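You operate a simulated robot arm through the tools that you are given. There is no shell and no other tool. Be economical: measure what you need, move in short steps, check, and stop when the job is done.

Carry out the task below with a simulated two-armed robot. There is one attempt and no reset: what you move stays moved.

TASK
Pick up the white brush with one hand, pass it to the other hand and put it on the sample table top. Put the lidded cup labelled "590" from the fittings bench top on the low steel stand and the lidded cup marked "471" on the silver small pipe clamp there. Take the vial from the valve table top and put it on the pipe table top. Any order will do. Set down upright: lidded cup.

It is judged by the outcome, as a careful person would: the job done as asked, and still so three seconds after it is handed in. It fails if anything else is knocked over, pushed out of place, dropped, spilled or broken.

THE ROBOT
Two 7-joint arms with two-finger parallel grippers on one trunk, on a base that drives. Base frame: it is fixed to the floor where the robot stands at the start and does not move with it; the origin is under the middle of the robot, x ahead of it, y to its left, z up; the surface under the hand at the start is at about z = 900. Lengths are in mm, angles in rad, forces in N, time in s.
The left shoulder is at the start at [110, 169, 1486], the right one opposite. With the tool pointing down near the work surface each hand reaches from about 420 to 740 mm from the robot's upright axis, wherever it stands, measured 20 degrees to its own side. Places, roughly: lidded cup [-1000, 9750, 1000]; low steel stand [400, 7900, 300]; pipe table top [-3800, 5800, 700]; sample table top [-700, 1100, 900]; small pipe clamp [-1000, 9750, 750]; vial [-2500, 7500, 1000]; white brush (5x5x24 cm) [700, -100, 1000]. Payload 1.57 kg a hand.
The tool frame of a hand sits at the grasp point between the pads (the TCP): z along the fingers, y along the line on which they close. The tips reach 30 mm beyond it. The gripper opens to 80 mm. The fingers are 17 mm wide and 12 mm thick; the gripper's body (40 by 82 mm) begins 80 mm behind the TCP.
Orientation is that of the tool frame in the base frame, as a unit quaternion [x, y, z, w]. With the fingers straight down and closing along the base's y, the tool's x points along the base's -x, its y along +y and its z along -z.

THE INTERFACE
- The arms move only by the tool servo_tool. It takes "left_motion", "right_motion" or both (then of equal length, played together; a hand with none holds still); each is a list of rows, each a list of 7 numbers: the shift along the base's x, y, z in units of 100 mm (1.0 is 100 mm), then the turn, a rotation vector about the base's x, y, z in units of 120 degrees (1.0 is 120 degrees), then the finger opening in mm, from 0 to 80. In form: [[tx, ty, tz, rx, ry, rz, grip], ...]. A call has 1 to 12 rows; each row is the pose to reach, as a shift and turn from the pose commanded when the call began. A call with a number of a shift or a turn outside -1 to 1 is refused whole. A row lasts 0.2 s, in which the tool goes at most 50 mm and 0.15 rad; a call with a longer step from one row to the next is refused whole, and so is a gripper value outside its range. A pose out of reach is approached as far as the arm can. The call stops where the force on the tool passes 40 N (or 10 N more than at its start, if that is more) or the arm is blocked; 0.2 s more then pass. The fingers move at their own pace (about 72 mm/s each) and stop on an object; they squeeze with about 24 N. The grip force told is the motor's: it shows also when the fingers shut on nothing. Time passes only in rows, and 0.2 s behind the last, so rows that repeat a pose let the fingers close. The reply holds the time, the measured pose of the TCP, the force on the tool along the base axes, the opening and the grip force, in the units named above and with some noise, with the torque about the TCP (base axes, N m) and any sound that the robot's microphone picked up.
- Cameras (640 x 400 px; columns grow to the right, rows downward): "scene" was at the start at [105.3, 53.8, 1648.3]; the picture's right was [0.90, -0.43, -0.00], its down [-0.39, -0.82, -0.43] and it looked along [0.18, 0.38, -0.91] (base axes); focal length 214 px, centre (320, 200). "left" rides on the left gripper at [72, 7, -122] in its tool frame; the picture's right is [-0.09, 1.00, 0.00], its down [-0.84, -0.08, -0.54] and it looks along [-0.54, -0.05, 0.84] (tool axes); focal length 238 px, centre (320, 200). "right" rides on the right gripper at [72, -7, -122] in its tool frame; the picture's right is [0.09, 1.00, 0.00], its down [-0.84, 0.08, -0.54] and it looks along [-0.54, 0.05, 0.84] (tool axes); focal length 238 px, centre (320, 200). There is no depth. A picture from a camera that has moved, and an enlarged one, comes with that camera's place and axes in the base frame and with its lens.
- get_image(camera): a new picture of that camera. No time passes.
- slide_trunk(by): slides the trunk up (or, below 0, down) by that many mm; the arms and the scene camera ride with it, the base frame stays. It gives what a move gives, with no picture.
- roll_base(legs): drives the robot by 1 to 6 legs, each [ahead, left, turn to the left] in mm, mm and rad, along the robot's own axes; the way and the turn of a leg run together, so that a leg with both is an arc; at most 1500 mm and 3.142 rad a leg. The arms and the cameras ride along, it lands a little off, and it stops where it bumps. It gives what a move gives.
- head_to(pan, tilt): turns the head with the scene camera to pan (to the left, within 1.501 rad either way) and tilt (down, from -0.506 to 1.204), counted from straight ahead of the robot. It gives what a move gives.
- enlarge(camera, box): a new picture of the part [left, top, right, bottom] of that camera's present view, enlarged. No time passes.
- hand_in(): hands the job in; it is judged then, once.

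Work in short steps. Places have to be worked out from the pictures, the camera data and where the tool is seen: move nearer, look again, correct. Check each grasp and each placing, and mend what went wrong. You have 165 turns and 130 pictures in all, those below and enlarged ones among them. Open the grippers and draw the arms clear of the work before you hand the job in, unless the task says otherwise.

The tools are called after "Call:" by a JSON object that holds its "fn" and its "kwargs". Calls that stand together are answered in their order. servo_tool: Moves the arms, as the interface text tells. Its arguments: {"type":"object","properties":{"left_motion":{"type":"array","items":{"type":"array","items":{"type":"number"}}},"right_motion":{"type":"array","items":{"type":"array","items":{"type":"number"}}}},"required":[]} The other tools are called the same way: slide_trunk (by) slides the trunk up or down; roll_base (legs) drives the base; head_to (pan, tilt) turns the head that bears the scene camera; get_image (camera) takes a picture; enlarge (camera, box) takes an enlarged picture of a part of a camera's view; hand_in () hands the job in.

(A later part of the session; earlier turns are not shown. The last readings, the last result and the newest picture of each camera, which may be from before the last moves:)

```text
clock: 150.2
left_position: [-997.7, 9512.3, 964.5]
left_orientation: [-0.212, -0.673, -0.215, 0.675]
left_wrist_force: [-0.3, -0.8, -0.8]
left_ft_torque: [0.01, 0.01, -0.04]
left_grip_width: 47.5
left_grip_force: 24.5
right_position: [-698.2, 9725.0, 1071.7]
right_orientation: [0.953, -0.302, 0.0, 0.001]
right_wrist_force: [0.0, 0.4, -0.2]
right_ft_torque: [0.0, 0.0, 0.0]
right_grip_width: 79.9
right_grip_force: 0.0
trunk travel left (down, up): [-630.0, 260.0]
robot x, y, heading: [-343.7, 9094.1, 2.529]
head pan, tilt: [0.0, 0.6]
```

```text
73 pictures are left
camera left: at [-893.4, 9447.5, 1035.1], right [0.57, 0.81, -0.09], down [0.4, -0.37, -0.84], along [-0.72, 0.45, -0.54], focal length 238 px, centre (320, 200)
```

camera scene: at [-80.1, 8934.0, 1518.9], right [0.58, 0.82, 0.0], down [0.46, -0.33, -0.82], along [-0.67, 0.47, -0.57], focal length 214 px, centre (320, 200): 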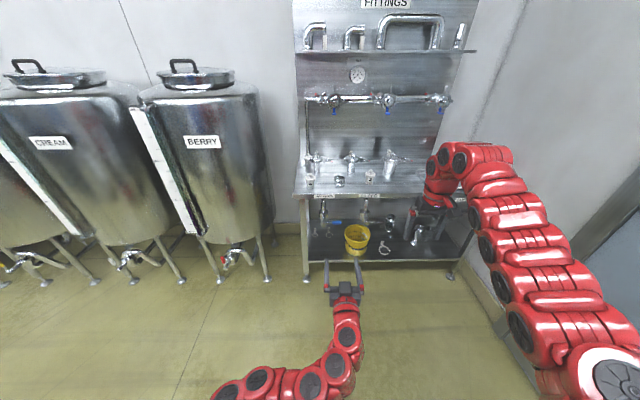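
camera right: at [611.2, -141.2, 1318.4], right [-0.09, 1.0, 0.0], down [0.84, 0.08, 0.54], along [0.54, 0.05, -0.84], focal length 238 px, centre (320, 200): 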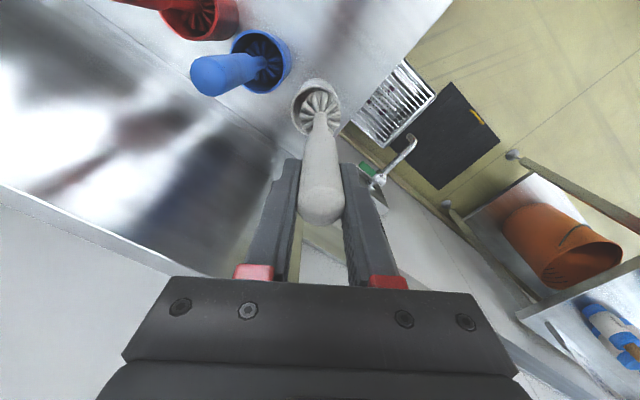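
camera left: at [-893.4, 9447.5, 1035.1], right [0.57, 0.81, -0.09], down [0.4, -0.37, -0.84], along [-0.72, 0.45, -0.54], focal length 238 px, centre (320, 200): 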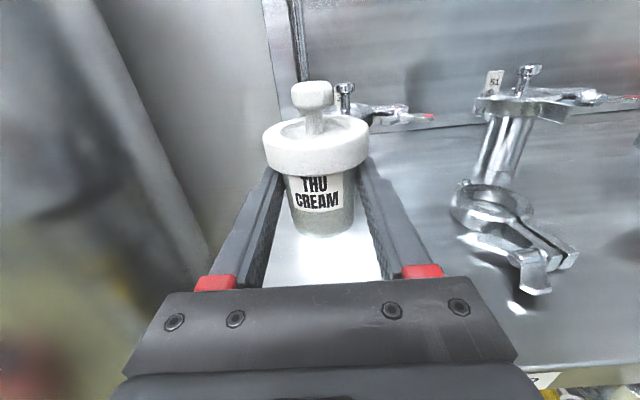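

The cup is lifted upright. I enlarge the clamp to judge its ring.

Call:
{"fn": "enlarge", "kwargs": {"camera": "left", "box": [430, 150, 600, 310]}}

```text
2.50 times, centred on (515, 230) of left
camera zoom: at [-893.4, 9447.5, 1035.1], right [0.57, 0.81, -0.09], down [0.4, -0.37, -0.84], along [-0.72, 0.45, -0.54], focal length 596 px, centre (-168, 125)
```

zoom: 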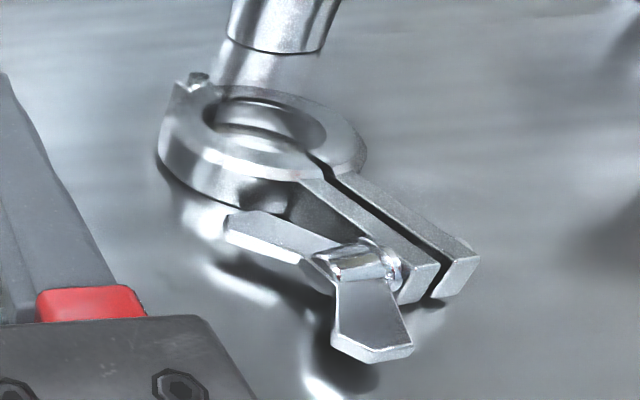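

The ring has a ~51 mm hole, is 74 mm outside and ~25 mm tall, centred near (-967, 9701). I carry the cup over it in two moves.

Call:
{"fn": "servo_tool", "kwargs": {"left_motion": [[0.05, 0.3, 0.05, 0, 0, 0, 30], [0.1, 0.6, 0.05, 0, 0, 0, 30], [0.16, 0.94, 0.05, 0, 0, 0, 30], [0.16, 0.94, 0.05, 0, 0, 0, 30]]}}

Call:
{"fn": "servo_tool", "kwargs": {"left_motion": [[0.05, 0.3, 0, 0, 0, 0, 30], [0.1, 0.6, 0, 0, 0, 0, 30], [0.15, 0.93, 0, 0, 0, 0, 30], [0.15, 0.93, 0, 0, 0, 0, 30]]}}

Call:
{"fn": "get_image", "kwargs": {"camera": "left"}}

Call:
{"fn": "get_image", "kwargs": {"camera": "scene"}}

```text
clock: 151.2
left_position: [-981.5, 9606.1, 968.8]
left_orientation: [-0.21, -0.674, -0.215, 0.675]
left_wrist_force: [0.6, -0.1, -0.8]
left_ft_torque: [0.0, -0.03, -0.02]
left_grip_width: 47.5
left_grip_force: 23.9
right_position: [-698.4, 9725.2, 1072.5]
right_orientation: [0.953, -0.303, -0.001, 0.0]
right_wrist_force: [0.5, 0.4, -0.2]
right_ft_torque: [-0.01, -0.01, 0.01]
right_grip_width: 80.1
right_grip_force: 0.0
trunk travel left (down, up): [-630.0, 260.0]
robot x, y, heading: [-347.4, 9095.7, 2.528]
head pan, tilt: [0.0, 0.6]
```

```text
clock: 152.2
left_position: [-963.2, 9693.6, 969.4]
left_orientation: [-0.212, -0.673, -0.216, 0.675]
left_wrist_force: [0.3, 1.0, -1.4]
left_ft_torque: [0.0, 0.01, 0.01]
left_grip_width: 47.7
left_grip_force: 24.2
left hand out of reach, approached as far as the arm can: row 3, 4
right_position: [-699.1, 9725.3, 1072.4]
right_orientation: [0.954, -0.301, 0.0, 0.0]
right_wrist_force: [0.6, 0.0, 0.7]
right_ft_torque: [0.02, 0.01, 0.03]
right_grip_width: 79.9
right_grip_force: 0.2
trunk travel left (down, up): [-630.0, 260.0]
robot x, y, heading: [-343.1, 9096.0, 2.528]
head pan, tilt: [0.0, 0.6]
```

```text
71 pictures are left
camera left: at [-858.8, 9628.1, 1039.8], right [0.57, 0.81, -0.09], down [0.4, -0.37, -0.84], along [-0.72, 0.45, -0.53], focal length 238 px, centre (320, 200)
```

left: 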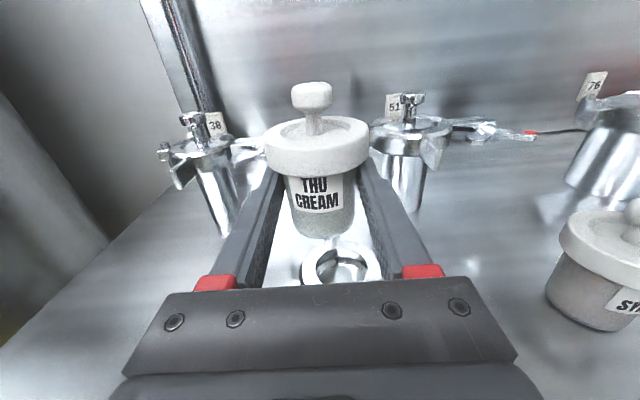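

```text
70 pictures are left
camera scene: at [-483.9, 9189.5, 1519.0], right [0.58, 0.82, 0.0], down [0.46, -0.33, -0.83], along [-0.68, 0.47, -0.56], focal length 214 px, centre (320, 200)
```

scene: 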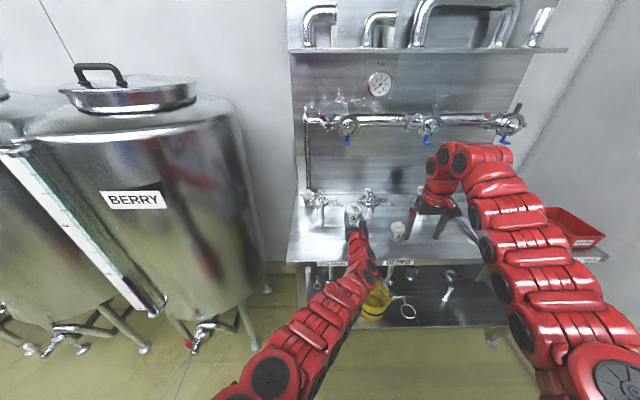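

I'm close, but the arm is at its reach limit. I shift the base right and slightly ahead (cup held high), then correct with the arm.

Call:
{"fn": "roll_base", "kwargs": {"legs": [[20, -60, 0]]}}

```text
clock: 153.2
left_position: [-943.1, 9755.0, 969.0]
left_orientation: [-0.213, -0.672, -0.216, 0.675]
left_wrist_force: [-0.1, 0.9, -0.5]
left_ft_torque: [0.05, 0.02, 0.0]
left_grip_width: 47.7
left_grip_force: 23.9
right_position: [-679.4, 9785.9, 1072.2]
right_orientation: [0.953, -0.302, -0.001, 0.001]
right_wrist_force: [0.5, 0.4, 0.2]
right_ft_torque: [-0.06, 0.02, 0.01]
right_grip_width: 79.8
right_grip_force: 0.0
trunk travel left (down, up): [-630.0, 260.0]
robot x, y, heading: [-327.0, 9150.6, 2.53]
head pan, tilt: [0.0, 0.6]
```

Now I move the arm to centre over the ring and lower to about 15 mm above it.

Call:
{"fn": "servo_tool", "kwargs": {"left_motion": [[-0.1, -0.25, 0, 0, 0, 0, 30], [-0.22, -0.52, 0, 0, 0, 0, 30], [-0.22, -0.52, -0.2, 0, 0, 0, 30], [-0.22, -0.52, -0.35, 0, 0, 0, 30], [-0.22, -0.52, -0.35, 0, 0, 0, 30]]}}

Call:
{"fn": "get_image", "kwargs": {"camera": "left"}}

Call:
{"fn": "enlarge", "kwargs": {"camera": "scene", "box": [290, 180, 410, 255]}}

```text
clock: 154.3
left_position: [-965.6, 9703.4, 934.6]
left_orientation: [-0.213, -0.672, -0.216, 0.675]
left_wrist_force: [-0.7, 0.2, -1.2]
left_ft_torque: [-0.03, 0.0, -0.01]
left_grip_width: 47.2
left_grip_force: 23.7
right_position: [-679.5, 9786.2, 1071.7]
right_orientation: [0.953, -0.302, 0.0, 0.0]
right_wrist_force: [-0.6, 0.0, 0.8]
right_ft_torque: [0.0, 0.0, 0.01]
right_grip_width: 80.1
right_grip_force: 0.0
trunk travel left (down, up): [-630.0, 260.0]
robot x, y, heading: [-330.5, 9154.3, 2.529]
head pan, tilt: [0.0, 0.6]
```

```text
69 pictures are left
camera left: at [-862.1, 9637.5, 1004.7], right [0.58, 0.81, -0.09], down [0.39, -0.37, -0.84], along [-0.72, 0.45, -0.53], focal length 238 px, centre (320, 200)
```

left: 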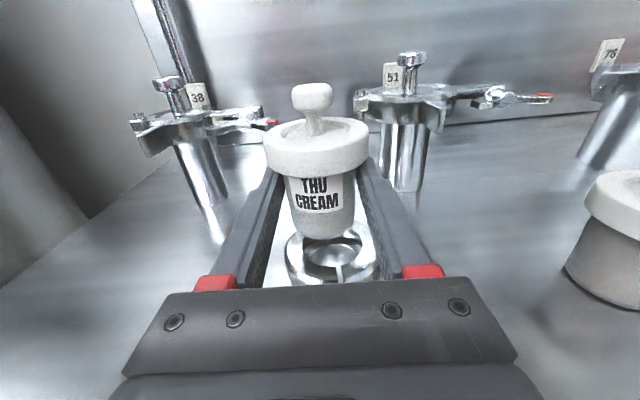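

```text
5.33 times, centred on (350, 218) of scene
camera zoom: at [-466.0, 9250.0, 1518.9], right [0.58, 0.82, 0.0], down [0.46, -0.33, -0.82], along [-0.67, 0.48, -0.57], focal length 1144 px, centre (160, 107)
```

zoom: 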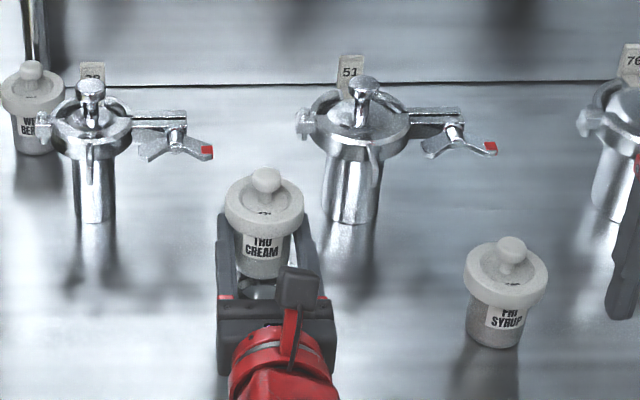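

The alignment looks right. I lower in small steps and watch for contact.

Call:
{"fn": "servo_tool", "kwargs": {"left_motion": [[0, 0, -0.04, 0, 0, 0, 30], [0, 0, -0.08, 0, 0, 0, 30], [0, 0, -0.12, 0, 0, 0, 30], [0, 0, -0.16, 0, 0, 0, 30], [0, 0, -0.2, 0, 0, 0, 30]]}}

Call:
{"fn": "get_image", "kwargs": {"camera": "left"}}

```text
clock: 155.6
left_position: [-967.0, 9701.4, 917.9]
left_orientation: [-0.212, -0.67, -0.216, 0.678]
left_wrist_force: [-1.2, 2.0, 14.7]
left_ft_torque: [0.04, 0.05, -0.01]
left_grip_width: 47.6
left_grip_force: 24.1
right_position: [-678.6, 9785.2, 1073.2]
right_orientation: [0.953, -0.302, 0.0, 0.0]
right_wrist_force: [0.1, -1.0, 0.1]
right_ft_torque: [0.03, -0.05, 0.0]
right_grip_width: 79.8
right_grip_force: 0.1
trunk travel left (down, up): [-630.0, 260.0]
robot x, y, heading: [-327.1, 9154.9, 2.53]
head pan, tilt: [0.0, 0.6]
```

```text
67 pictures are left
camera left: at [-861.5, 9636.4, 987.3], right [0.57, 0.81, -0.09], down [0.39, -0.37, -0.84], along [-0.72, 0.45, -0.53], focal length 238 px, centre (320, 200)
```

left: 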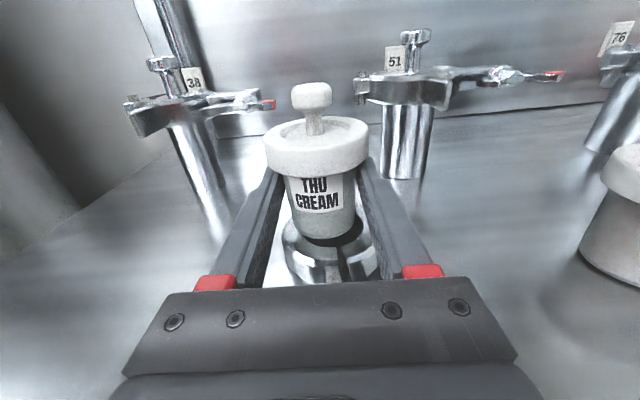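

Contact at about ring-top height. I enlarge to see how the cup sits relative to the ring.

Call:
{"fn": "enlarge", "kwargs": {"camera": "left", "box": [250, 190, 410, 290]}}

Call:
{"fn": "enlarge", "kwargs": {"camera": "right", "box": [0, 0, 640, 400]}}

```text
4.00 times, centred on (330, 240) of left
camera zoom: at [-861.5, 9636.4, 987.3], right [0.57, 0.81, -0.09], down [0.39, -0.37, -0.84], along [-0.72, 0.45, -0.53], focal length 953 px, centre (280, 40)
```

zoom: 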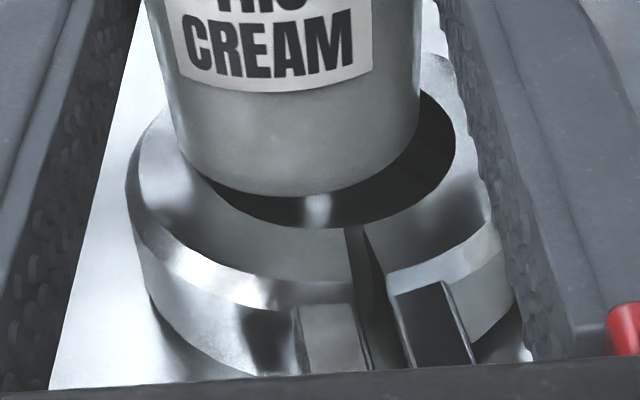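

```text
1.00 times, centred on (320, 200) of right (not enlarged: the box is as wide or as high as the picture)
camera zoom: at [-615.7, 9748.0, 1196.1], right [-0.5, -0.87, 0.0], down [-0.73, 0.42, 0.54], along [-0.47, 0.27, -0.84], focal length 238 px, centre (320, 200)
```

zoom: 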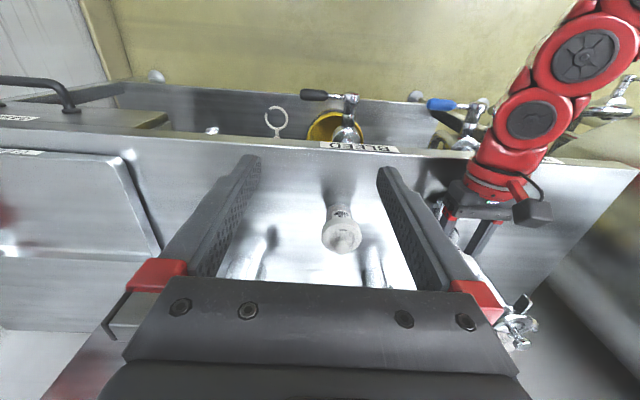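

The cup is a few mm left and behind the hole's centre. I lift slightly, shift about 4 mm right and 4 mm toward me, and lower again to see whether it seats on top or nests.

Call:
{"fn": "servo_tool", "kwargs": {"left_motion": [[0, 0, 0.09, 0, 0, 0, 30], [0.056, 0.01, 0.09, 0, 0, 0, 30], [0.056, 0.01, 0.09, 0, 0, 0, 30], [0.056, 0.01, 0.05, 0, 0, 0, 30], [0.056, 0.01, 0.02, 0, 0, 0, 30], [0.056, 0.01, 0, 0, 0, 0, 30], [0.056, 0.01, -0.02, 0, 0, 0, 30]]}}

Call:
{"fn": "enlarge", "kwargs": {"camera": "left", "box": [250, 190, 410, 290]}}

```text
clock: 157.2
left_position: [-959.4, 9702.0, 917.1]
left_orientation: [-0.211, -0.669, -0.216, 0.679]
left_wrist_force: [-4.5, 3.9, 23.4]
left_ft_torque: [-0.2, -0.13, -0.02]
left_grip_width: 47.5
left_grip_force: 23.9
right_position: [-677.7, 9783.9, 1073.8]
right_orientation: [0.953, -0.302, -0.002, 0.0]
right_wrist_force: [0.3, 0.4, 0.3]
right_ft_torque: [0.02, -0.01, -0.05]
right_grip_width: 80.1
right_grip_force: 0.0
trunk travel left (down, up): [-630.0, 260.0]
robot x, y, heading: [-329.4, 9153.3, 2.526]
head pan, tilt: [0.0, 0.6]
```

```text
4.00 times, centred on (330, 240) of left
camera zoom: at [-855.1, 9637.0, 986.3], right [0.57, 0.81, -0.09], down [0.39, -0.37, -0.84], along [-0.72, 0.45, -0.53], focal length 953 px, centre (280, 40)
```

zoom: 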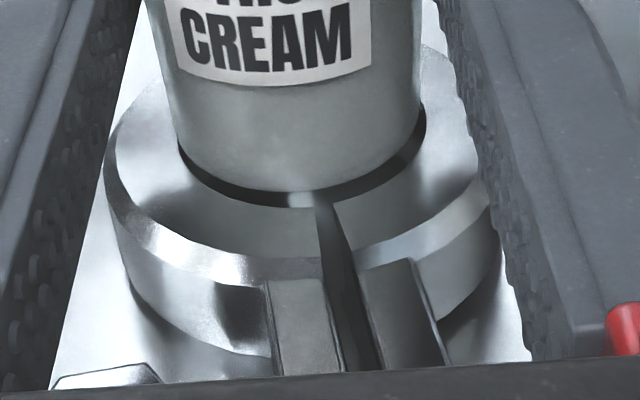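

It is centred and still bears on the ring top, so it sits on the clamp. I relax the downward press and open gently.

Call:
{"fn": "servo_tool", "kwargs": {"left_motion": [[0.0, 0.0, 0.03, 0, 0, 0, 30], [0, 0, 0.03, 0, 0, 0, 45], [0, 0, 0.03, 0, 0, 0, 49], [0, 0, 0.03, 0, 0, 0, 53], [0, 0, 0.03, 0, 0, 0, 58], [0, 0, 0.03, 0, 0, 0, 66], [0, 0, 0.03, 0, 0, 0, 74], [0, 0, 0.03, 0, 0, 0, 76], [0, 0, 0.03, 0, 0, 0, 76]]}}

Call:
{"fn": "get_image", "kwargs": {"camera": "left"}}

```text
clock: 159.2
left_position: [-959.7, 9704.4, 914.3]
left_orientation: [-0.214, -0.672, -0.217, 0.675]
left_wrist_force: [0.5, -1.0, 1.6]
left_ft_torque: [-0.1, -0.11, -0.02]
left_grip_width: 76.0
left_grip_force: 0.0
right_position: [-679.0, 9785.4, 1072.3]
right_orientation: [0.953, -0.302, 0.0, 0.0]
right_wrist_force: [0.2, 0.2, 0.2]
right_ft_torque: [0.0, 0.01, 0.0]
right_grip_width: 80.0
right_grip_force: 0.1
trunk travel left (down, up): [-630.0, 260.0]
robot x, y, heading: [-323.7, 9152.0, 2.522]
head pan, tilt: [0.0, 0.6]
```

```text
63 pictures are left
camera left: at [-856.3, 9637.8, 985.2], right [0.58, 0.81, -0.09], down [0.39, -0.37, -0.84], along [-0.72, 0.45, -0.53], focal length 238 px, centre (320, 200)
```

left: 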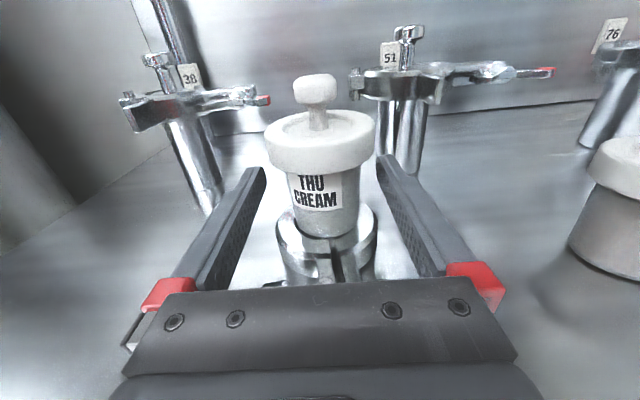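

The cup stands upright on the clamp. I retreat straight back.

Call:
{"fn": "servo_tool", "kwargs": {"left_motion": [[0.2, -0.14, 0.03, 0, 0, 0, 80], [0.4, -0.28, 0.03, 0, 0, 0, 80], [0.7, -0.49, 0.03, 0, 0, 0, 80], [0.98, -0.69, 0.05, 0, 0, 0, 80]]}}

Call:
{"fn": "get_image", "kwargs": {"camera": "left"}}

Call:
{"fn": "enlarge", "kwargs": {"camera": "left", "box": [270, 60, 510, 210]}}

```text
clock: 160.2
left_position: [-861.2, 9634.3, 920.4]
left_orientation: [-0.213, -0.672, -0.215, 0.676]
left_wrist_force: [0.2, 0.6, 0.9]
left_ft_torque: [0.01, 0.03, 0.03]
left_grip_width: 79.8
left_grip_force: 0.0
right_position: [-678.9, 9784.9, 1073.1]
right_orientation: [0.953, -0.302, 0.0, 0.0]
right_wrist_force: [-0.1, -0.5, 0.4]
right_ft_torque: [-0.01, 0.01, 0.02]
right_grip_width: 80.4
right_grip_force: 0.1
trunk travel left (down, up): [-630.0, 260.0]
robot x, y, heading: [-328.8, 9151.6, 2.529]
head pan, tilt: [0.0, 0.6]
```

```text
62 pictures are left
camera left: at [-757.6, 9568.4, 990.5], right [0.57, 0.81, -0.09], down [0.39, -0.37, -0.84], along [-0.72, 0.45, -0.53], focal length 238 px, centre (320, 200)
```

left: 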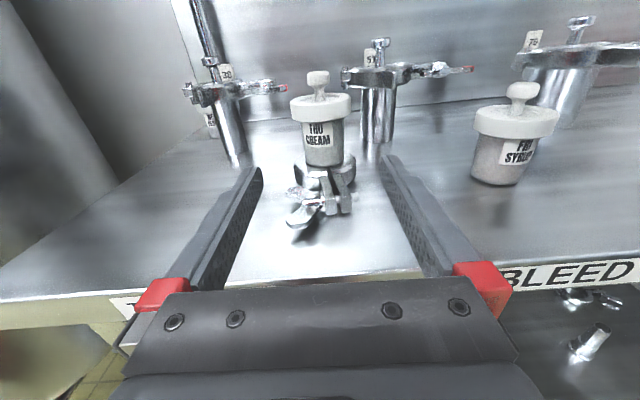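

```text
2.67 times, centred on (390, 135) of left
camera zoom: at [-757.6, 9568.4, 990.5], right [0.57, 0.81, -0.09], down [0.39, -0.37, -0.84], along [-0.72, 0.45, -0.53], focal length 636 px, centre (133, 373)
```

zoom: 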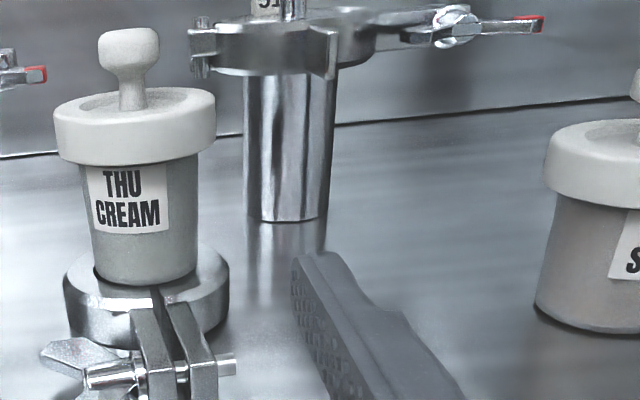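

471 stands upright on the clamp. The 590 cup is at about (-838, 9831), so I shift the base right 174 mm to line up and check its number.

Call:
{"fn": "roll_base", "kwargs": {"legs": [[-30, 0, 0], [0, -174, 0]]}}

Call:
{"fn": "enlarge", "kwargs": {"camera": "left", "box": [250, 60, 410, 260]}}

Call:
{"fn": "enlarge", "kwargs": {"camera": "scene", "box": [310, 190, 360, 240]}}

```text
clock: 162.1
left_position: [-736.9, 9759.1, 920.4]
left_orientation: [-0.211, -0.672, -0.215, 0.676]
left_wrist_force: [0.7, -0.2, -0.1]
left_ft_torque: [0.0, 0.04, 0.03]
left_grip_width: 79.8
left_grip_force: 0.0
right_position: [-554.7, 9909.6, 1072.0]
right_orientation: [0.954, -0.301, -0.001, -0.001]
right_wrist_force: [0.3, -0.2, -0.4]
right_ft_torque: [-0.01, -0.01, 0.0]
right_grip_width: 79.8
right_grip_force: 0.1
trunk travel left (down, up): [-630.0, 260.0]
robot x, y, heading: [-204.0, 9276.1, 2.526]
head pan, tilt: [0.0, 0.6]
```

```text
2.00 times, centred on (330, 160) of left
camera zoom: at [-633.2, 9694.2, 990.0], right [0.57, 0.81, -0.09], down [0.39, -0.37, -0.84], along [-0.72, 0.45, -0.53], focal length 477 px, centre (300, 280)
```

zoom: 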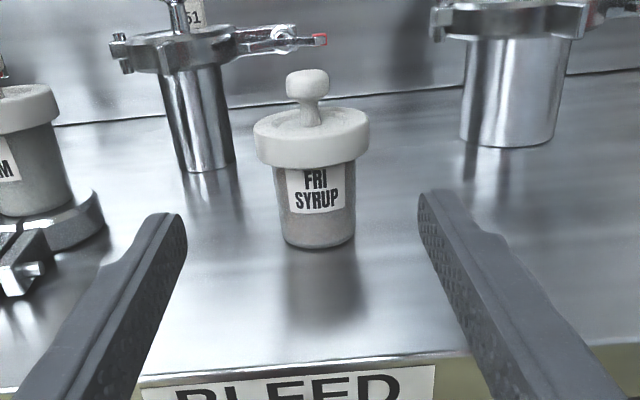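

```text
8.00 times, centred on (335, 215) of scene
camera zoom: at [-340.5, 9374.9, 1519.0], right [0.58, 0.82, 0.0], down [0.46, -0.33, -0.83], along [-0.68, 0.47, -0.56], focal length 1716 px, centre (200, 80)
```

zoom: 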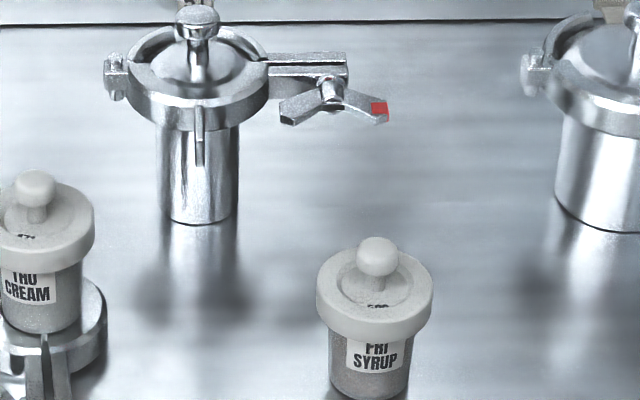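

The tag matches 59x, the only such cup. It's about 128 mm ahead and 5 mm right, so I lower and advance.

Call:
{"fn": "servo_tool", "kwargs": {"left_motion": [[0.03, 0.04, -0.27, 0, 0, 0, 80], [-0.2, 0.2, -0.27, 0, 0, 0, 80], [-0.45, 0.38, -0.27, 0, 0, 0, 80], [-0.7, 0.55, -0.27, 0, 0, 0, 80], [-0.85, 0.66, -0.27, 0, 0, 0, 80], [-0.99, 0.76, -0.27, 0, 0, 0, 80], [-0.99, 0.76, -0.27, 0, 0, 0, 80]]}}

Call:
{"fn": "get_image", "kwargs": {"camera": "left"}}

```text
clock: 163.2
left_position: [-815.8, 9819.9, 893.0]
left_orientation: [-0.213, -0.671, -0.214, 0.677]
left_wrist_force: [0.4, 0.5, 0.6]
left_ft_torque: [-0.01, 0.04, -0.02]
left_grip_width: 80.1
left_grip_force: 0.0
right_position: [-554.8, 9909.0, 1072.9]
right_orientation: [0.954, -0.301, 0.0, 0.0]
right_wrist_force: [-0.3, 0.2, -0.5]
right_ft_torque: [0.03, 0.02, -0.04]
right_grip_width: 80.4
right_grip_force: 0.0
trunk travel left (down, up): [-630.0, 260.0]
robot x, y, heading: [-202.0, 9281.3, 2.531]
head pan, tilt: [0.0, 0.6]
stopped in row 5 (left hand): the force on the tool passed its limit at 99 N (the readings are from after the stop); the commanded pose is now the measured one
```

```text
58 pictures are left
camera left: at [-711.2, 9754.9, 962.7], right [0.57, 0.82, -0.09], down [0.39, -0.37, -0.84], along [-0.72, 0.44, -0.53], focal length 238 px, centre (320, 200)
```

left: 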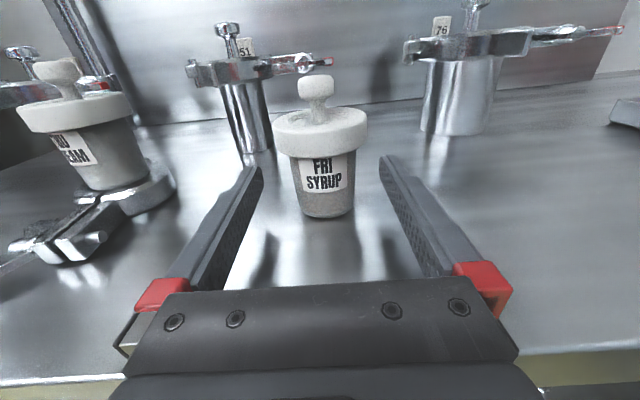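

The stop looks like the wrist hitting the bench edge; the cup is undisturbed. I back off, pitch the fingers down about 15° to lift the wrist over the edge, and check.

Call:
{"fn": "servo_tool", "kwargs": {"left_motion": [[0.3, -0.21, 0.05, 0, 0, 0, 80], [0.4, -0.28, 0.1, -0.03, -0.045, 0, 80], [0.4, -0.28, 0.1, -0.06, -0.09, 0, 80], [0.4, -0.28, 0.1, -0.072, -0.102, 0, 80], [0.4, -0.28, 0.02, -0.072, -0.102, 0, 80]]}}

Call:
{"fn": "get_image", "kwargs": {"camera": "left"}}

```text
clock: 164.4
left_position: [-776.9, 9793.3, 892.0]
left_orientation: [0.239, 0.755, 0.183, -0.583]
left_wrist_force: [-0.2, -0.1, 0.6]
left_ft_torque: [0.02, 0.03, 0.02]
left_grip_width: 79.8
left_grip_force: 0.0
right_position: [-556.4, 9909.8, 1072.0]
right_orientation: [0.953, -0.302, 0.0, 0.0]
right_wrist_force: [0.1, -0.6, -0.3]
right_ft_torque: [-0.01, 0.03, 0.03]
right_grip_width: 80.0
right_grip_force: 0.1
trunk travel left (down, up): [-630.0, 260.0]
robot x, y, heading: [-199.4, 9277.3, 2.525]
head pan, tilt: [0.0, 0.6]
```

```text
57 pictures are left
camera left: at [-690.9, 9741.4, 992.6], right [0.59, 0.8, -0.09], down [0.56, -0.49, -0.67], along [-0.58, 0.35, -0.73], focal length 238 px, centre (320, 200)
```

left: 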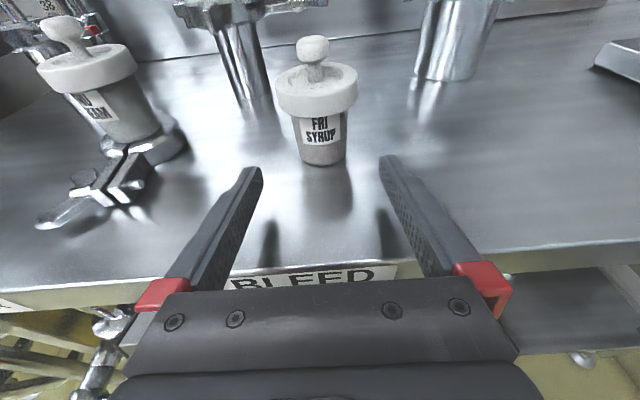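

Clear now. I advance 72 mm to the cup.

Call:
{"fn": "servo_tool", "kwargs": {"left_motion": [[-0.15, 0.1, 0.03, 0, 0, 0, 80], [-0.3, 0.2, 0.03, 0, 0, 0, 80], [-0.45, 0.31, 0.03, 0, 0, 0, 80], [-0.59, 0.41, 0.03, 0, 0, 0, 80], [-0.59, 0.41, 0.03, 0, 0, 0, 80]]}}

Call:
{"fn": "get_image", "kwargs": {"camera": "left"}}

```text
clock: 165.7
left_position: [-836.7, 9834.0, 895.3]
left_orientation: [0.238, 0.754, 0.183, -0.584]
left_wrist_force: [-0.3, -0.2, 0.5]
left_ft_torque: [0.0, 0.0, 0.02]
left_grip_width: 79.9
left_grip_force: 0.2
right_position: [-556.1, 9909.8, 1071.3]
right_orientation: [0.954, -0.301, 0.0, 0.001]
right_wrist_force: [0.5, -0.5, -0.1]
right_ft_torque: [-0.04, -0.03, 0.01]
right_grip_width: 80.1
right_grip_force: 0.1
trunk travel left (down, up): [-630.0, 260.0]
robot x, y, heading: [-203.8, 9276.3, 2.53]
head pan, tilt: [0.0, 0.6]
```

```text
56 pictures are left
camera left: at [-750.0, 9781.9, 995.6], right [0.59, 0.8, -0.09], down [0.56, -0.49, -0.67], along [-0.58, 0.35, -0.73], focal length 238 px, centre (320, 200)
```

left: 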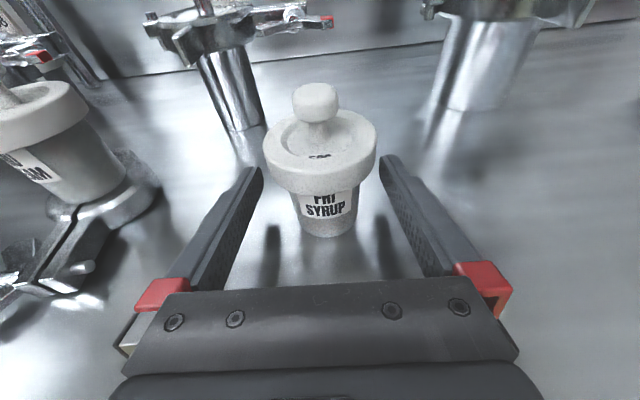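

The cup lies between the pads. I close and lift 60 mm.

Call:
{"fn": "servo_tool", "kwargs": {"left_motion": [[0, 0, 0, 0, 0, 0, 30], [0, 0, 0, 0, 0, 0, 30], [0, 0, 0, 0, 0, 0, 30], [0, 0, 0, 0, 0, 0, 30], [0, 0, 0.15, 0, 0, 0, 30], [0, 0, 0.35, 0, 0, 0, 30], [0, 0, 0.6, 0, 0, 0, 30], [0, 0, 0.6, 0, 0, 0, 30]]}}

Call:
{"fn": "get_image", "kwargs": {"camera": "left"}}

Call:
{"fn": "enlarge", "kwargs": {"camera": "left", "box": [290, 130, 350, 170]}}

```text
clock: 167.4
left_position: [-835.7, 9835.4, 955.1]
left_orientation: [0.239, 0.754, 0.183, -0.584]
left_wrist_force: [-0.1, 0.0, -0.7]
left_ft_torque: [-0.03, -0.03, -0.01]
left_grip_width: 47.4
left_grip_force: 24.1
right_position: [-556.5, 9911.2, 1071.7]
right_orientation: [0.953, -0.302, 0.001, 0.0]
right_wrist_force: [0.0, -0.7, -0.1]
right_ft_torque: [0.0, 0.04, 0.03]
right_grip_width: 80.1
right_grip_force: 0.1
trunk travel left (down, up): [-630.0, 260.0]
robot x, y, heading: [-204.9, 9278.1, 2.528]
head pan, tilt: [0.0, 0.6]
```

```text
55 pictures are left
camera left: at [-750.3, 9782.6, 1055.5], right [0.59, 0.8, -0.09], down [0.56, -0.49, -0.67], along [-0.58, 0.35, -0.73], focal length 238 px, centre (320, 200)
```

left: 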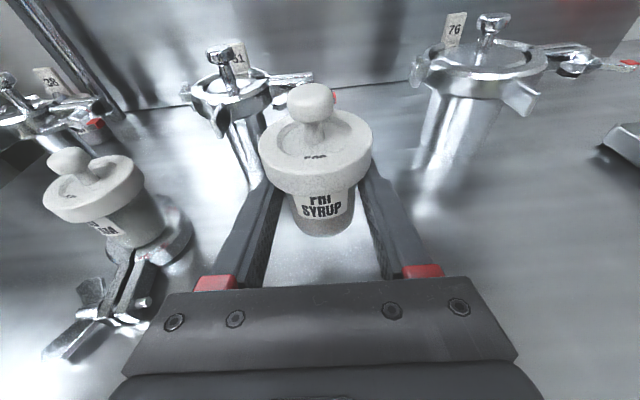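

```text
10.00 times, centred on (320, 150) of left
camera zoom: at [-750.3, 9782.6, 1055.5], right [0.59, 0.8, -0.09], down [0.56, -0.49, -0.67], along [-0.58, 0.35, -0.73], focal length 2384 px, centre (320, 700)
```

zoom: 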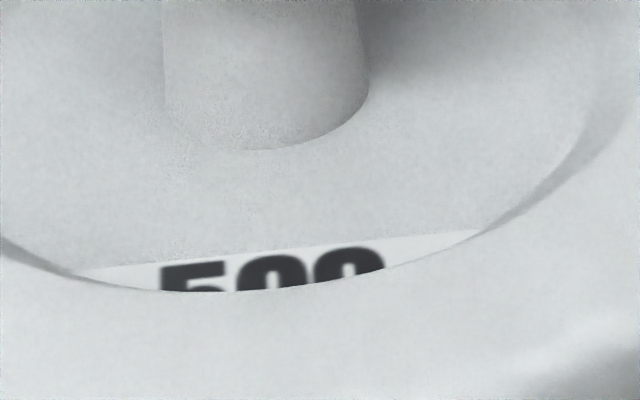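

Tag confirmed as 590. I back away from the bench, retract the arm, and turn left toward the low stand to view it.

Call:
{"fn": "roll_base", "kwargs": {"legs": [[-400, 0, 0]]}}

Call:
{"fn": "servo_tool", "kwargs": {"left_motion": [[0.25, -0.18, 0, 0, 0, 0, 30], [0.5, -0.36, 0, 0, 0, 0, 30], [0.75, -0.54, 0, 0, 0, 0, 30], [0.98, -0.69, 0, 0, 0, 0, 30]]}}

Call:
{"fn": "roll_base", "kwargs": {"legs": [[0, 0, 1.571], [0, -250, 0.4]]}}

Call:
{"fn": "get_image", "kwargs": {"camera": "scene"}}

```text
clock: 169.9
left_position: [-512.8, 9604.6, 956.0]
left_orientation: [0.238, 0.755, 0.183, -0.583]
left_wrist_force: [0.3, -0.2, -0.4]
left_ft_torque: [0.0, 0.02, 0.0]
left_grip_width: 47.6
left_grip_force: 23.5
right_position: [-233.8, 9681.3, 1071.1]
right_orientation: [0.954, -0.3, -0.001, 0.0]
right_wrist_force: [0.0, 0.4, 0.0]
right_ft_torque: [0.01, 0.02, 0.03]
right_grip_width: 79.9
right_grip_force: 0.1
trunk travel left (down, up): [-630.0, 260.0]
robot x, y, heading: [123.0, 9052.7, 2.533]
head pan, tilt: [0.0, 0.6]
```

```text
clock: 170.9
left_position: [-414.7, 9536.6, 955.2]
left_orientation: [0.238, 0.755, 0.182, -0.584]
left_wrist_force: [0.5, 0.0, -0.9]
left_ft_torque: [-0.01, -0.05, -0.01]
left_grip_width: 47.4
left_grip_force: 24.3
right_position: [-233.7, 9681.4, 1072.0]
right_orientation: [0.954, -0.3, 0.0, 0.001]
right_wrist_force: [-1.2, -0.2, 0.2]
right_ft_torque: [-0.01, 0.01, 0.01]
right_grip_width: 79.9
right_grip_force: 0.0
trunk travel left (down, up): [-630.0, 260.0]
robot x, y, heading: [124.0, 9054.3, 2.536]
head pan, tilt: [0.0, 0.6]
```

```text
clock: 176.6
left_position: [-345.7, 8468.6, 955.6]
left_orientation: [-0.495, 0.617, -0.384, -0.476]
left_wrist_force: [-0.1, 0.3, -1.4]
left_ft_torque: [0.02, 0.03, 0.0]
left_grip_width: 47.2
left_grip_force: 24.4
right_position: [-549.0, 8580.6, 1071.4]
right_orientation: [0.779, 0.627, 0.001, 0.001]
right_wrist_force: [-0.6, -0.3, -0.8]
right_ft_torque: [0.01, -0.03, -0.02]
right_grip_width: 79.9
right_grip_force: 0.0
trunk travel left (down, up): [-630.0, 260.0]
robot x, y, heading: [-103.5, 9150.8, -1.788]
head pan, tilt: [0.0, 0.6]
```

```text
53 pictures are left
camera scene: at [-140.7, 8984.7, 1518.9], right [-0.98, 0.22, 0.0], down [0.12, 0.55, -0.82], along [-0.18, -0.81, -0.57], focal length 214 px, centre (320, 200)
```

scene: 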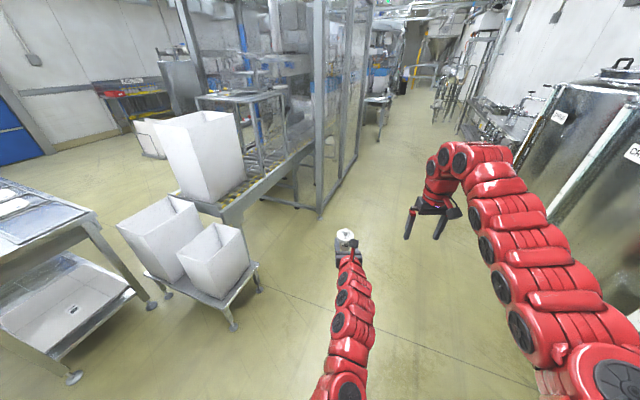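

The low stand is visible with two white boxes on it. I enlarge to find the free area on top.

Call:
{"fn": "enlarge", "kwargs": {"camera": "scene", "box": [100, 180, 300, 340]}}

```text
2.50 times, centred on (200, 260) of scene
camera zoom: at [-140.7, 8984.7, 1518.9], right [-0.98, 0.22, 0.0], down [0.12, 0.55, -0.82], along [-0.18, -0.81, -0.57], focal length 536 px, centre (620, 50)
```

zoom: 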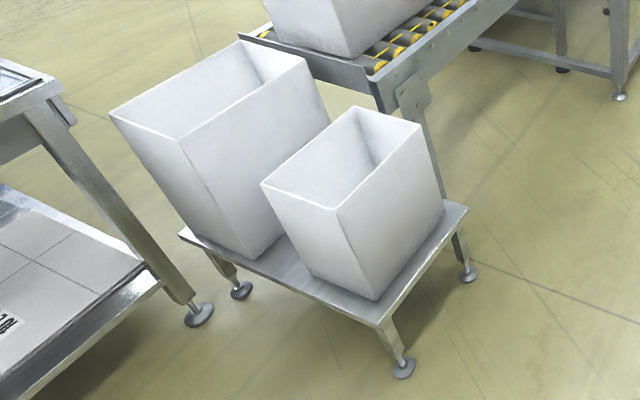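

There's a free gap between the two boxes at the stand's near edge, around (520, 7975). I sidestep left to a point before it, align the heading, and shift the left hand left so the base stays clear of the drawer table.

Call:
{"fn": "roll_base", "kwargs": {"legs": [[-17, 1033, 0], [0, 0, -0.262]]}}

Call:
{"fn": "servo_tool", "kwargs": {"left_motion": [[0.22, -0.11, 0, 0, 0, 0, 30], [0.44, -0.22, 0, 0, 0, 0, 30], [0.66, -0.34, 0, 0, 0, 0, 30], [0.88, -0.46, 0, 0, 0, 0, 30]]}}

Call:
{"fn": "servo_tool", "kwargs": {"left_motion": [[0.22, -0.11, 0, 0, 0, 0, 30], [0.44, -0.22, 0, 0, 0, 0, 30], [0.66, -0.34, 0, 0, 0, 0, 30], [0.8, -0.42, 0, 0, 0, 0, 30]]}}

Call:
{"fn": "get_image", "kwargs": {"camera": "scene"}}

```text
clock: 182.8
left_position: [502.3, 8348.6, 955.2]
left_orientation: [-0.411, 0.676, -0.319, -0.522]
left_wrist_force: [0.5, -0.2, -0.8]
left_ft_torque: [0.0, 0.01, -0.03]
left_grip_width: 47.4
left_grip_force: 24.1
right_position: [336.5, 8509.2, 1071.4]
right_orientation: [0.854, 0.52, 0.001, 0.001]
right_wrist_force: [0.0, -0.5, 0.3]
right_ft_torque: [0.01, 0.0, 0.02]
right_grip_width: 80.3
right_grip_force: 0.0
trunk travel left (down, up): [-630.0, 260.0]
robot x, y, heading: [911.1, 8945.0, -2.05]
head pan, tilt: [0.0, 0.6]
```

```text
clock: 183.8
left_position: [592.5, 8301.5, 956.0]
left_orientation: [-0.412, 0.676, -0.319, -0.521]
left_wrist_force: [-0.8, -0.5, -1.1]
left_ft_torque: [0.02, 0.01, -0.02]
left_grip_width: 47.3
left_grip_force: 24.3
right_position: [336.0, 8508.3, 1071.7]
right_orientation: [0.854, 0.52, 0.0, -0.001]
right_wrist_force: [0.0, -0.5, -0.3]
right_ft_torque: [0.02, -0.02, -0.01]
right_grip_width: 80.1
right_grip_force: 0.0
trunk travel left (down, up): [-630.0, 260.0]
robot x, y, heading: [913.7, 8943.7, -2.046]
head pan, tilt: [0.0, 0.6]
```

```text
clock: 184.8
left_position: [672.3, 8257.6, 955.3]
left_orientation: [-0.41, 0.677, -0.318, -0.523]
left_wrist_force: [-0.6, 0.0, -0.7]
left_ft_torque: [0.01, 0.02, 0.01]
left_grip_width: 47.5
left_grip_force: 24.4
right_position: [336.5, 8508.3, 1071.8]
right_orientation: [0.855, 0.519, 0.0, -0.001]
right_wrist_force: [-0.7, -0.3, 0.2]
right_ft_torque: [0.02, -0.02, 0.0]
right_grip_width: 79.7
right_grip_force: 0.1
trunk travel left (down, up): [-630.0, 260.0]
robot x, y, heading: [911.0, 8945.5, -2.047]
head pan, tilt: [0.0, 0.6]
```

```text
51 pictures are left
camera scene: at [834.9, 8793.0, 1518.9], right [-0.89, 0.46, 0.0], down [0.26, 0.5, -0.82], along [-0.38, -0.73, -0.57], focal length 214 px, centre (320, 200)
```

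scene: 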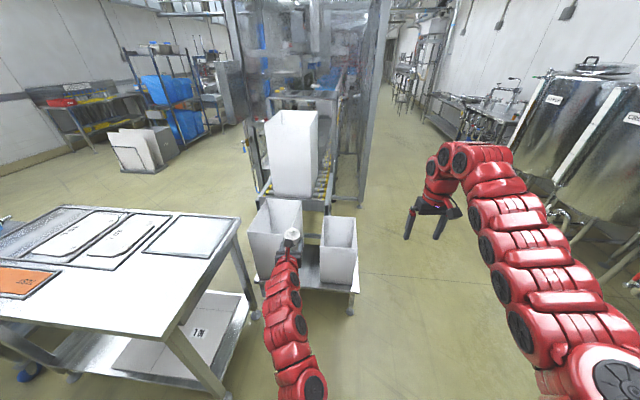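

Call:
{"fn": "enlarge", "kwargs": {"camera": "scene", "box": [230, 180, 390, 320]}}

```text
2.86 times, centred on (310, 250) of scene
camera zoom: at [834.9, 8793.0, 1518.9], right [-0.89, 0.46, 0.0], down [0.26, 0.5, -0.82], along [-0.38, -0.73, -0.57], focal length 613 px, centre (349, 57)
```

zoom: 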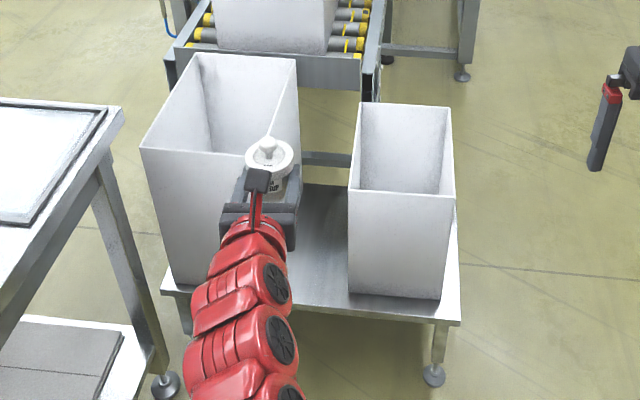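

The gap between the boxes is clear and the stand top is at z≈275. I lower the trunk 560 mm here, still short of the stand, then check with the left camera.

Call:
{"fn": "slide_trunk", "kwargs": {"by": -540}}

Call:
{"fn": "get_image", "kwargs": {"camera": "left"}}

Call:
{"fn": "get_image", "kwargs": {"camera": "scene"}}

```text
refused: -540 is not a number from -400 to 400
```

```text
49 pictures are left
camera left: at [711.3, 8350.8, 1055.4], right [-0.87, 0.48, -0.09], down [0.41, 0.62, -0.67], along [-0.27, -0.63, -0.73], focal length 238 px, centre (320, 200)
```

left: 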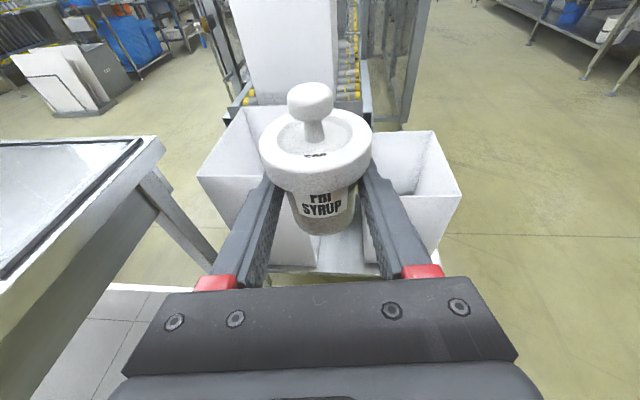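

```text
48 pictures are left
camera scene: at [834.9, 8793.0, 1518.9], right [-0.89, 0.46, 0.0], down [0.26, 0.5, -0.82], along [-0.38, -0.73, -0.57], focal length 214 px, centre (320, 200)
```

scene: 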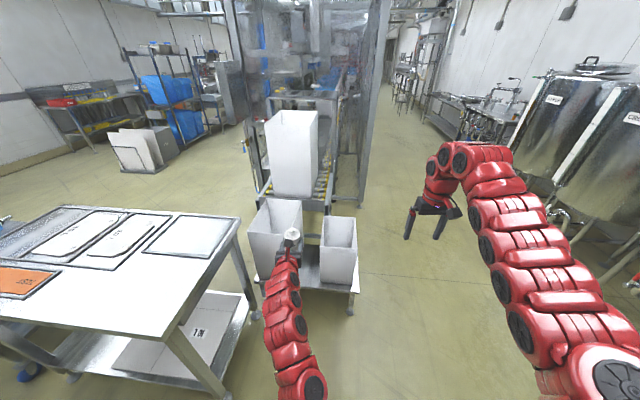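

The trunk step is limited to 400, so I do it in two steps.

Call:
{"fn": "slide_trunk", "kwargs": {"by": -300}}

Call:
{"fn": "slide_trunk", "kwargs": {"by": -250}}

Call:
{"fn": "get_image", "kwargs": {"camera": "left"}}

Call:
{"fn": "get_image", "kwargs": {"camera": "scene"}}

```text
clock: 187.8
left_position: [670.7, 8258.0, 655.8]
left_orientation: [-0.412, 0.676, -0.319, -0.521]
left_wrist_force: [0.5, -0.4, -1.3]
left_ft_torque: [0.01, 0.0, 0.03]
left_grip_width: 47.6
left_grip_force: 24.2
right_position: [336.9, 8508.1, 770.7]
right_orientation: [0.854, 0.52, -0.001, -0.001]
right_wrist_force: [1.1, -0.3, 0.6]
right_ft_torque: [0.01, 0.02, 0.02]
right_grip_width: 80.0
right_grip_force: 0.0
trunk travel left (down, up): [-330.0, 560.0]
robot x, y, heading: [918.0, 8943.2, -2.049]
head pan, tilt: [0.0, 0.6]
```

```text
clock: 190.4
left_position: [672.9, 8259.1, 431.4]
left_orientation: [-0.413, 0.67, -0.32, -0.528]
left_wrist_force: [0.3, -0.6, -0.8]
left_ft_torque: [0.04, -0.02, -0.02]
left_grip_width: 47.4
left_grip_force: 24.2
right_position: [336.8, 8510.3, 541.3]
right_orientation: [0.854, 0.52, -0.003, 0.0]
right_wrist_force: [-0.4, -0.1, 0.0]
right_ft_torque: [0.02, -0.02, 0.0]
right_grip_width: 80.1
right_grip_force: 0.1
trunk travel left (down, up): [-80.0, 810.0]
robot x, y, heading: [910.7, 8942.1, -2.047]
head pan, tilt: [0.0, 0.6]
```

```text
47 pictures are left
camera left: at [713.9, 8350.8, 530.4], right [-0.88, 0.47, -0.08], down [0.39, 0.61, -0.68], along [-0.27, -0.63, -0.72], focal length 238 px, centre (320, 200)
```

left: 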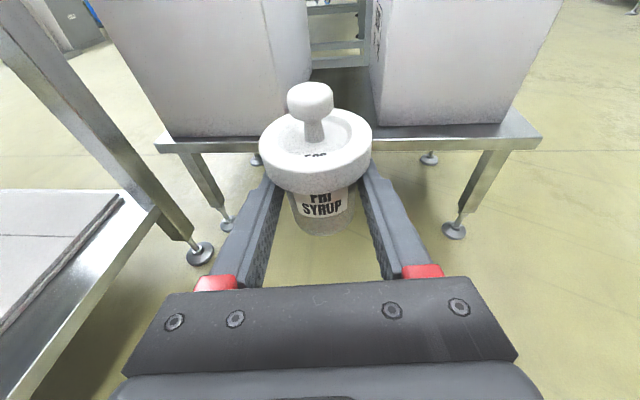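

```text
46 pictures are left
camera scene: at [837.2, 8797.2, 985.9], right [-0.89, 0.46, 0.0], down [0.26, 0.5, -0.83], along [-0.38, -0.74, -0.56], focal length 214 px, centre (320, 200)
```

scene: 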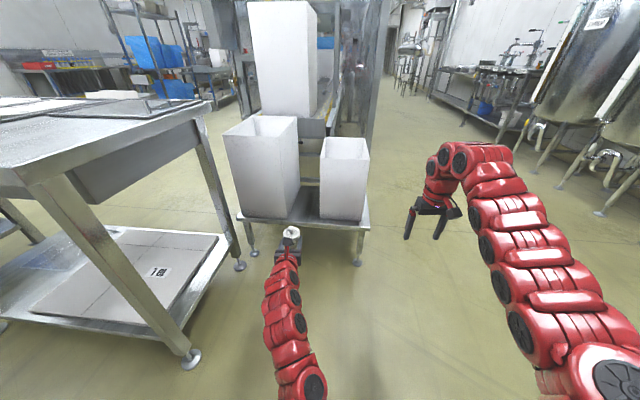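

The stand top is at z≈303, and the gap spans about 160 mm centred near (510, 7991). I roll ahead 313 and right 22 with the cup ~95 mm above the stand.

Call:
{"fn": "roll_base", "kwargs": {"legs": [[250, -22, 0]]}}

Call:
{"fn": "get_image", "kwargs": {"camera": "left"}}

```text
clock: 192.2
left_position: [540.7, 8045.2, 429.9]
left_orientation: [-0.414, 0.67, -0.321, -0.526]
left_wrist_force: [0.2, 0.7, -1.5]
left_ft_torque: [0.03, 0.02, -0.01]
left_grip_width: 47.4
left_grip_force: 24.0
right_position: [204.4, 8298.1, 538.4]
right_orientation: [0.854, 0.521, 0.0, 0.0]
right_wrist_force: [-0.7, -0.7, 0.1]
right_ft_torque: [-0.01, 0.0, 0.02]
right_grip_width: 79.9
right_grip_force: 0.0
trunk travel left (down, up): [-80.0, 810.0]
robot x, y, heading: [783.3, 8734.1, -2.046]
head pan, tilt: [0.0, 0.6]
```

```text
45 pictures are left
camera left: at [581.6, 8137.9, 527.9], right [-0.88, 0.47, -0.08], down [0.39, 0.61, -0.68], along [-0.27, -0.63, -0.73], focal length 238 px, centre (320, 200)
```

left: 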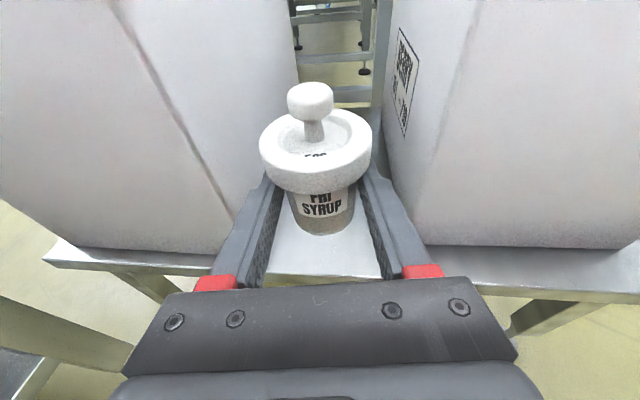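

The hand is centred in the gap. I move forward 60 mm with the arm and lower partway.

Call:
{"fn": "servo_tool", "kwargs": {"left_motion": [[-0.1, -0.18, 0, 0, 0, 0, 30], [-0.2, -0.36, 0, 0, 0, 0, 30], [-0.3, -0.54, 0, 0, 0, 0, 30], [-0.3, -0.54, -0.25, 0, 0, 0, 30], [-0.3, -0.54, -0.5, 0, 0, 0, 30], [-0.3, -0.54, -0.75, 0, 0, 0, 30], [-0.3, -0.54, -0.75, 0, 0, 0, 30]]}}

Call:
{"fn": "get_image", "kwargs": {"camera": "left"}}

```text
clock: 193.8
left_position: [510.4, 7989.3, 337.7]
left_orientation: [-0.415, 0.67, -0.321, -0.525]
left_wrist_force: [0.1, -0.3, -1.9]
left_ft_torque: [0.02, -0.02, -0.01]
left_grip_width: 47.1
left_grip_force: 23.9
right_position: [203.5, 8297.9, 521.1]
right_orientation: [0.854, 0.52, 0.0, 0.0]
right_wrist_force: [0.0, 0.2, 0.5]
right_ft_torque: [-0.02, -0.01, -0.03]
right_grip_width: 80.2
right_grip_force: 0.2
trunk travel left (down, up): [-80.0, 810.0]
robot x, y, heading: [780.2, 8732.6, -2.052]
head pan, tilt: [0.0, 0.6]
```

```text
44 pictures are left
camera left: at [551.4, 8082.1, 436.8], right [-0.88, 0.47, -0.08], down [0.39, 0.62, -0.68], along [-0.27, -0.63, -0.73], focal length 238 px, centre (320, 200)
```

left: 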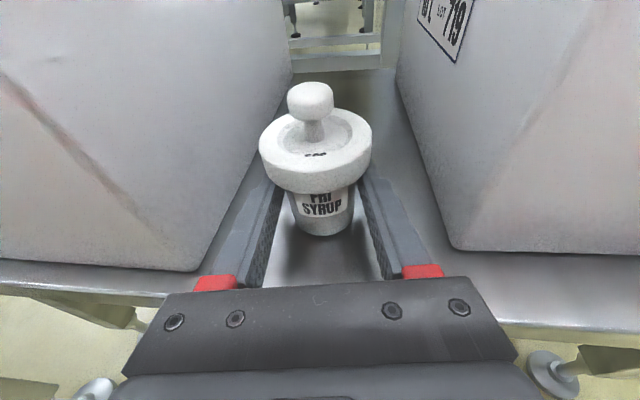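

It's slightly close to the left box, so I shift 15 mm right and then lower in small steps until contact.

Call:
{"fn": "servo_tool", "kwargs": {"left_motion": [[-0.07, 0.035, 0, 0, 0, 0, 30], [-0.133, 0.069, 0, 0, 0, 0, 30], [-0.133, 0.069, -0.02, 0, 0, 0, 30], [-0.133, 0.069, -0.04, 0, 0, 0, 30], [-0.133, 0.069, -0.06, 0, 0, 0, 30], [-0.133, 0.069, -0.08, 0, 0, 0, 30], [-0.133, 0.069, -0.1, 0, 0, 0, 30]]}}

```text
clock: 195.4
left_position: [497.1, 7997.0, 330.8]
left_orientation: [-0.414, 0.668, -0.323, -0.527]
left_wrist_force: [-1.0, -2.4, 14.2]
left_ft_torque: [-0.18, 0.14, -0.05]
left_grip_width: 46.9
left_grip_force: 23.9
right_position: [203.3, 8297.1, 523.5]
right_orientation: [0.854, 0.52, -0.001, 0.001]
right_wrist_force: [0.0, 0.5, -0.2]
right_ft_torque: [-0.02, 0.03, 0.0]
right_grip_width: 79.9
right_grip_force: 0.1
trunk travel left (down, up): [-80.0, 810.0]
robot x, y, heading: [779.7, 8735.8, -2.042]
head pan, tilt: [0.0, 0.6]
```

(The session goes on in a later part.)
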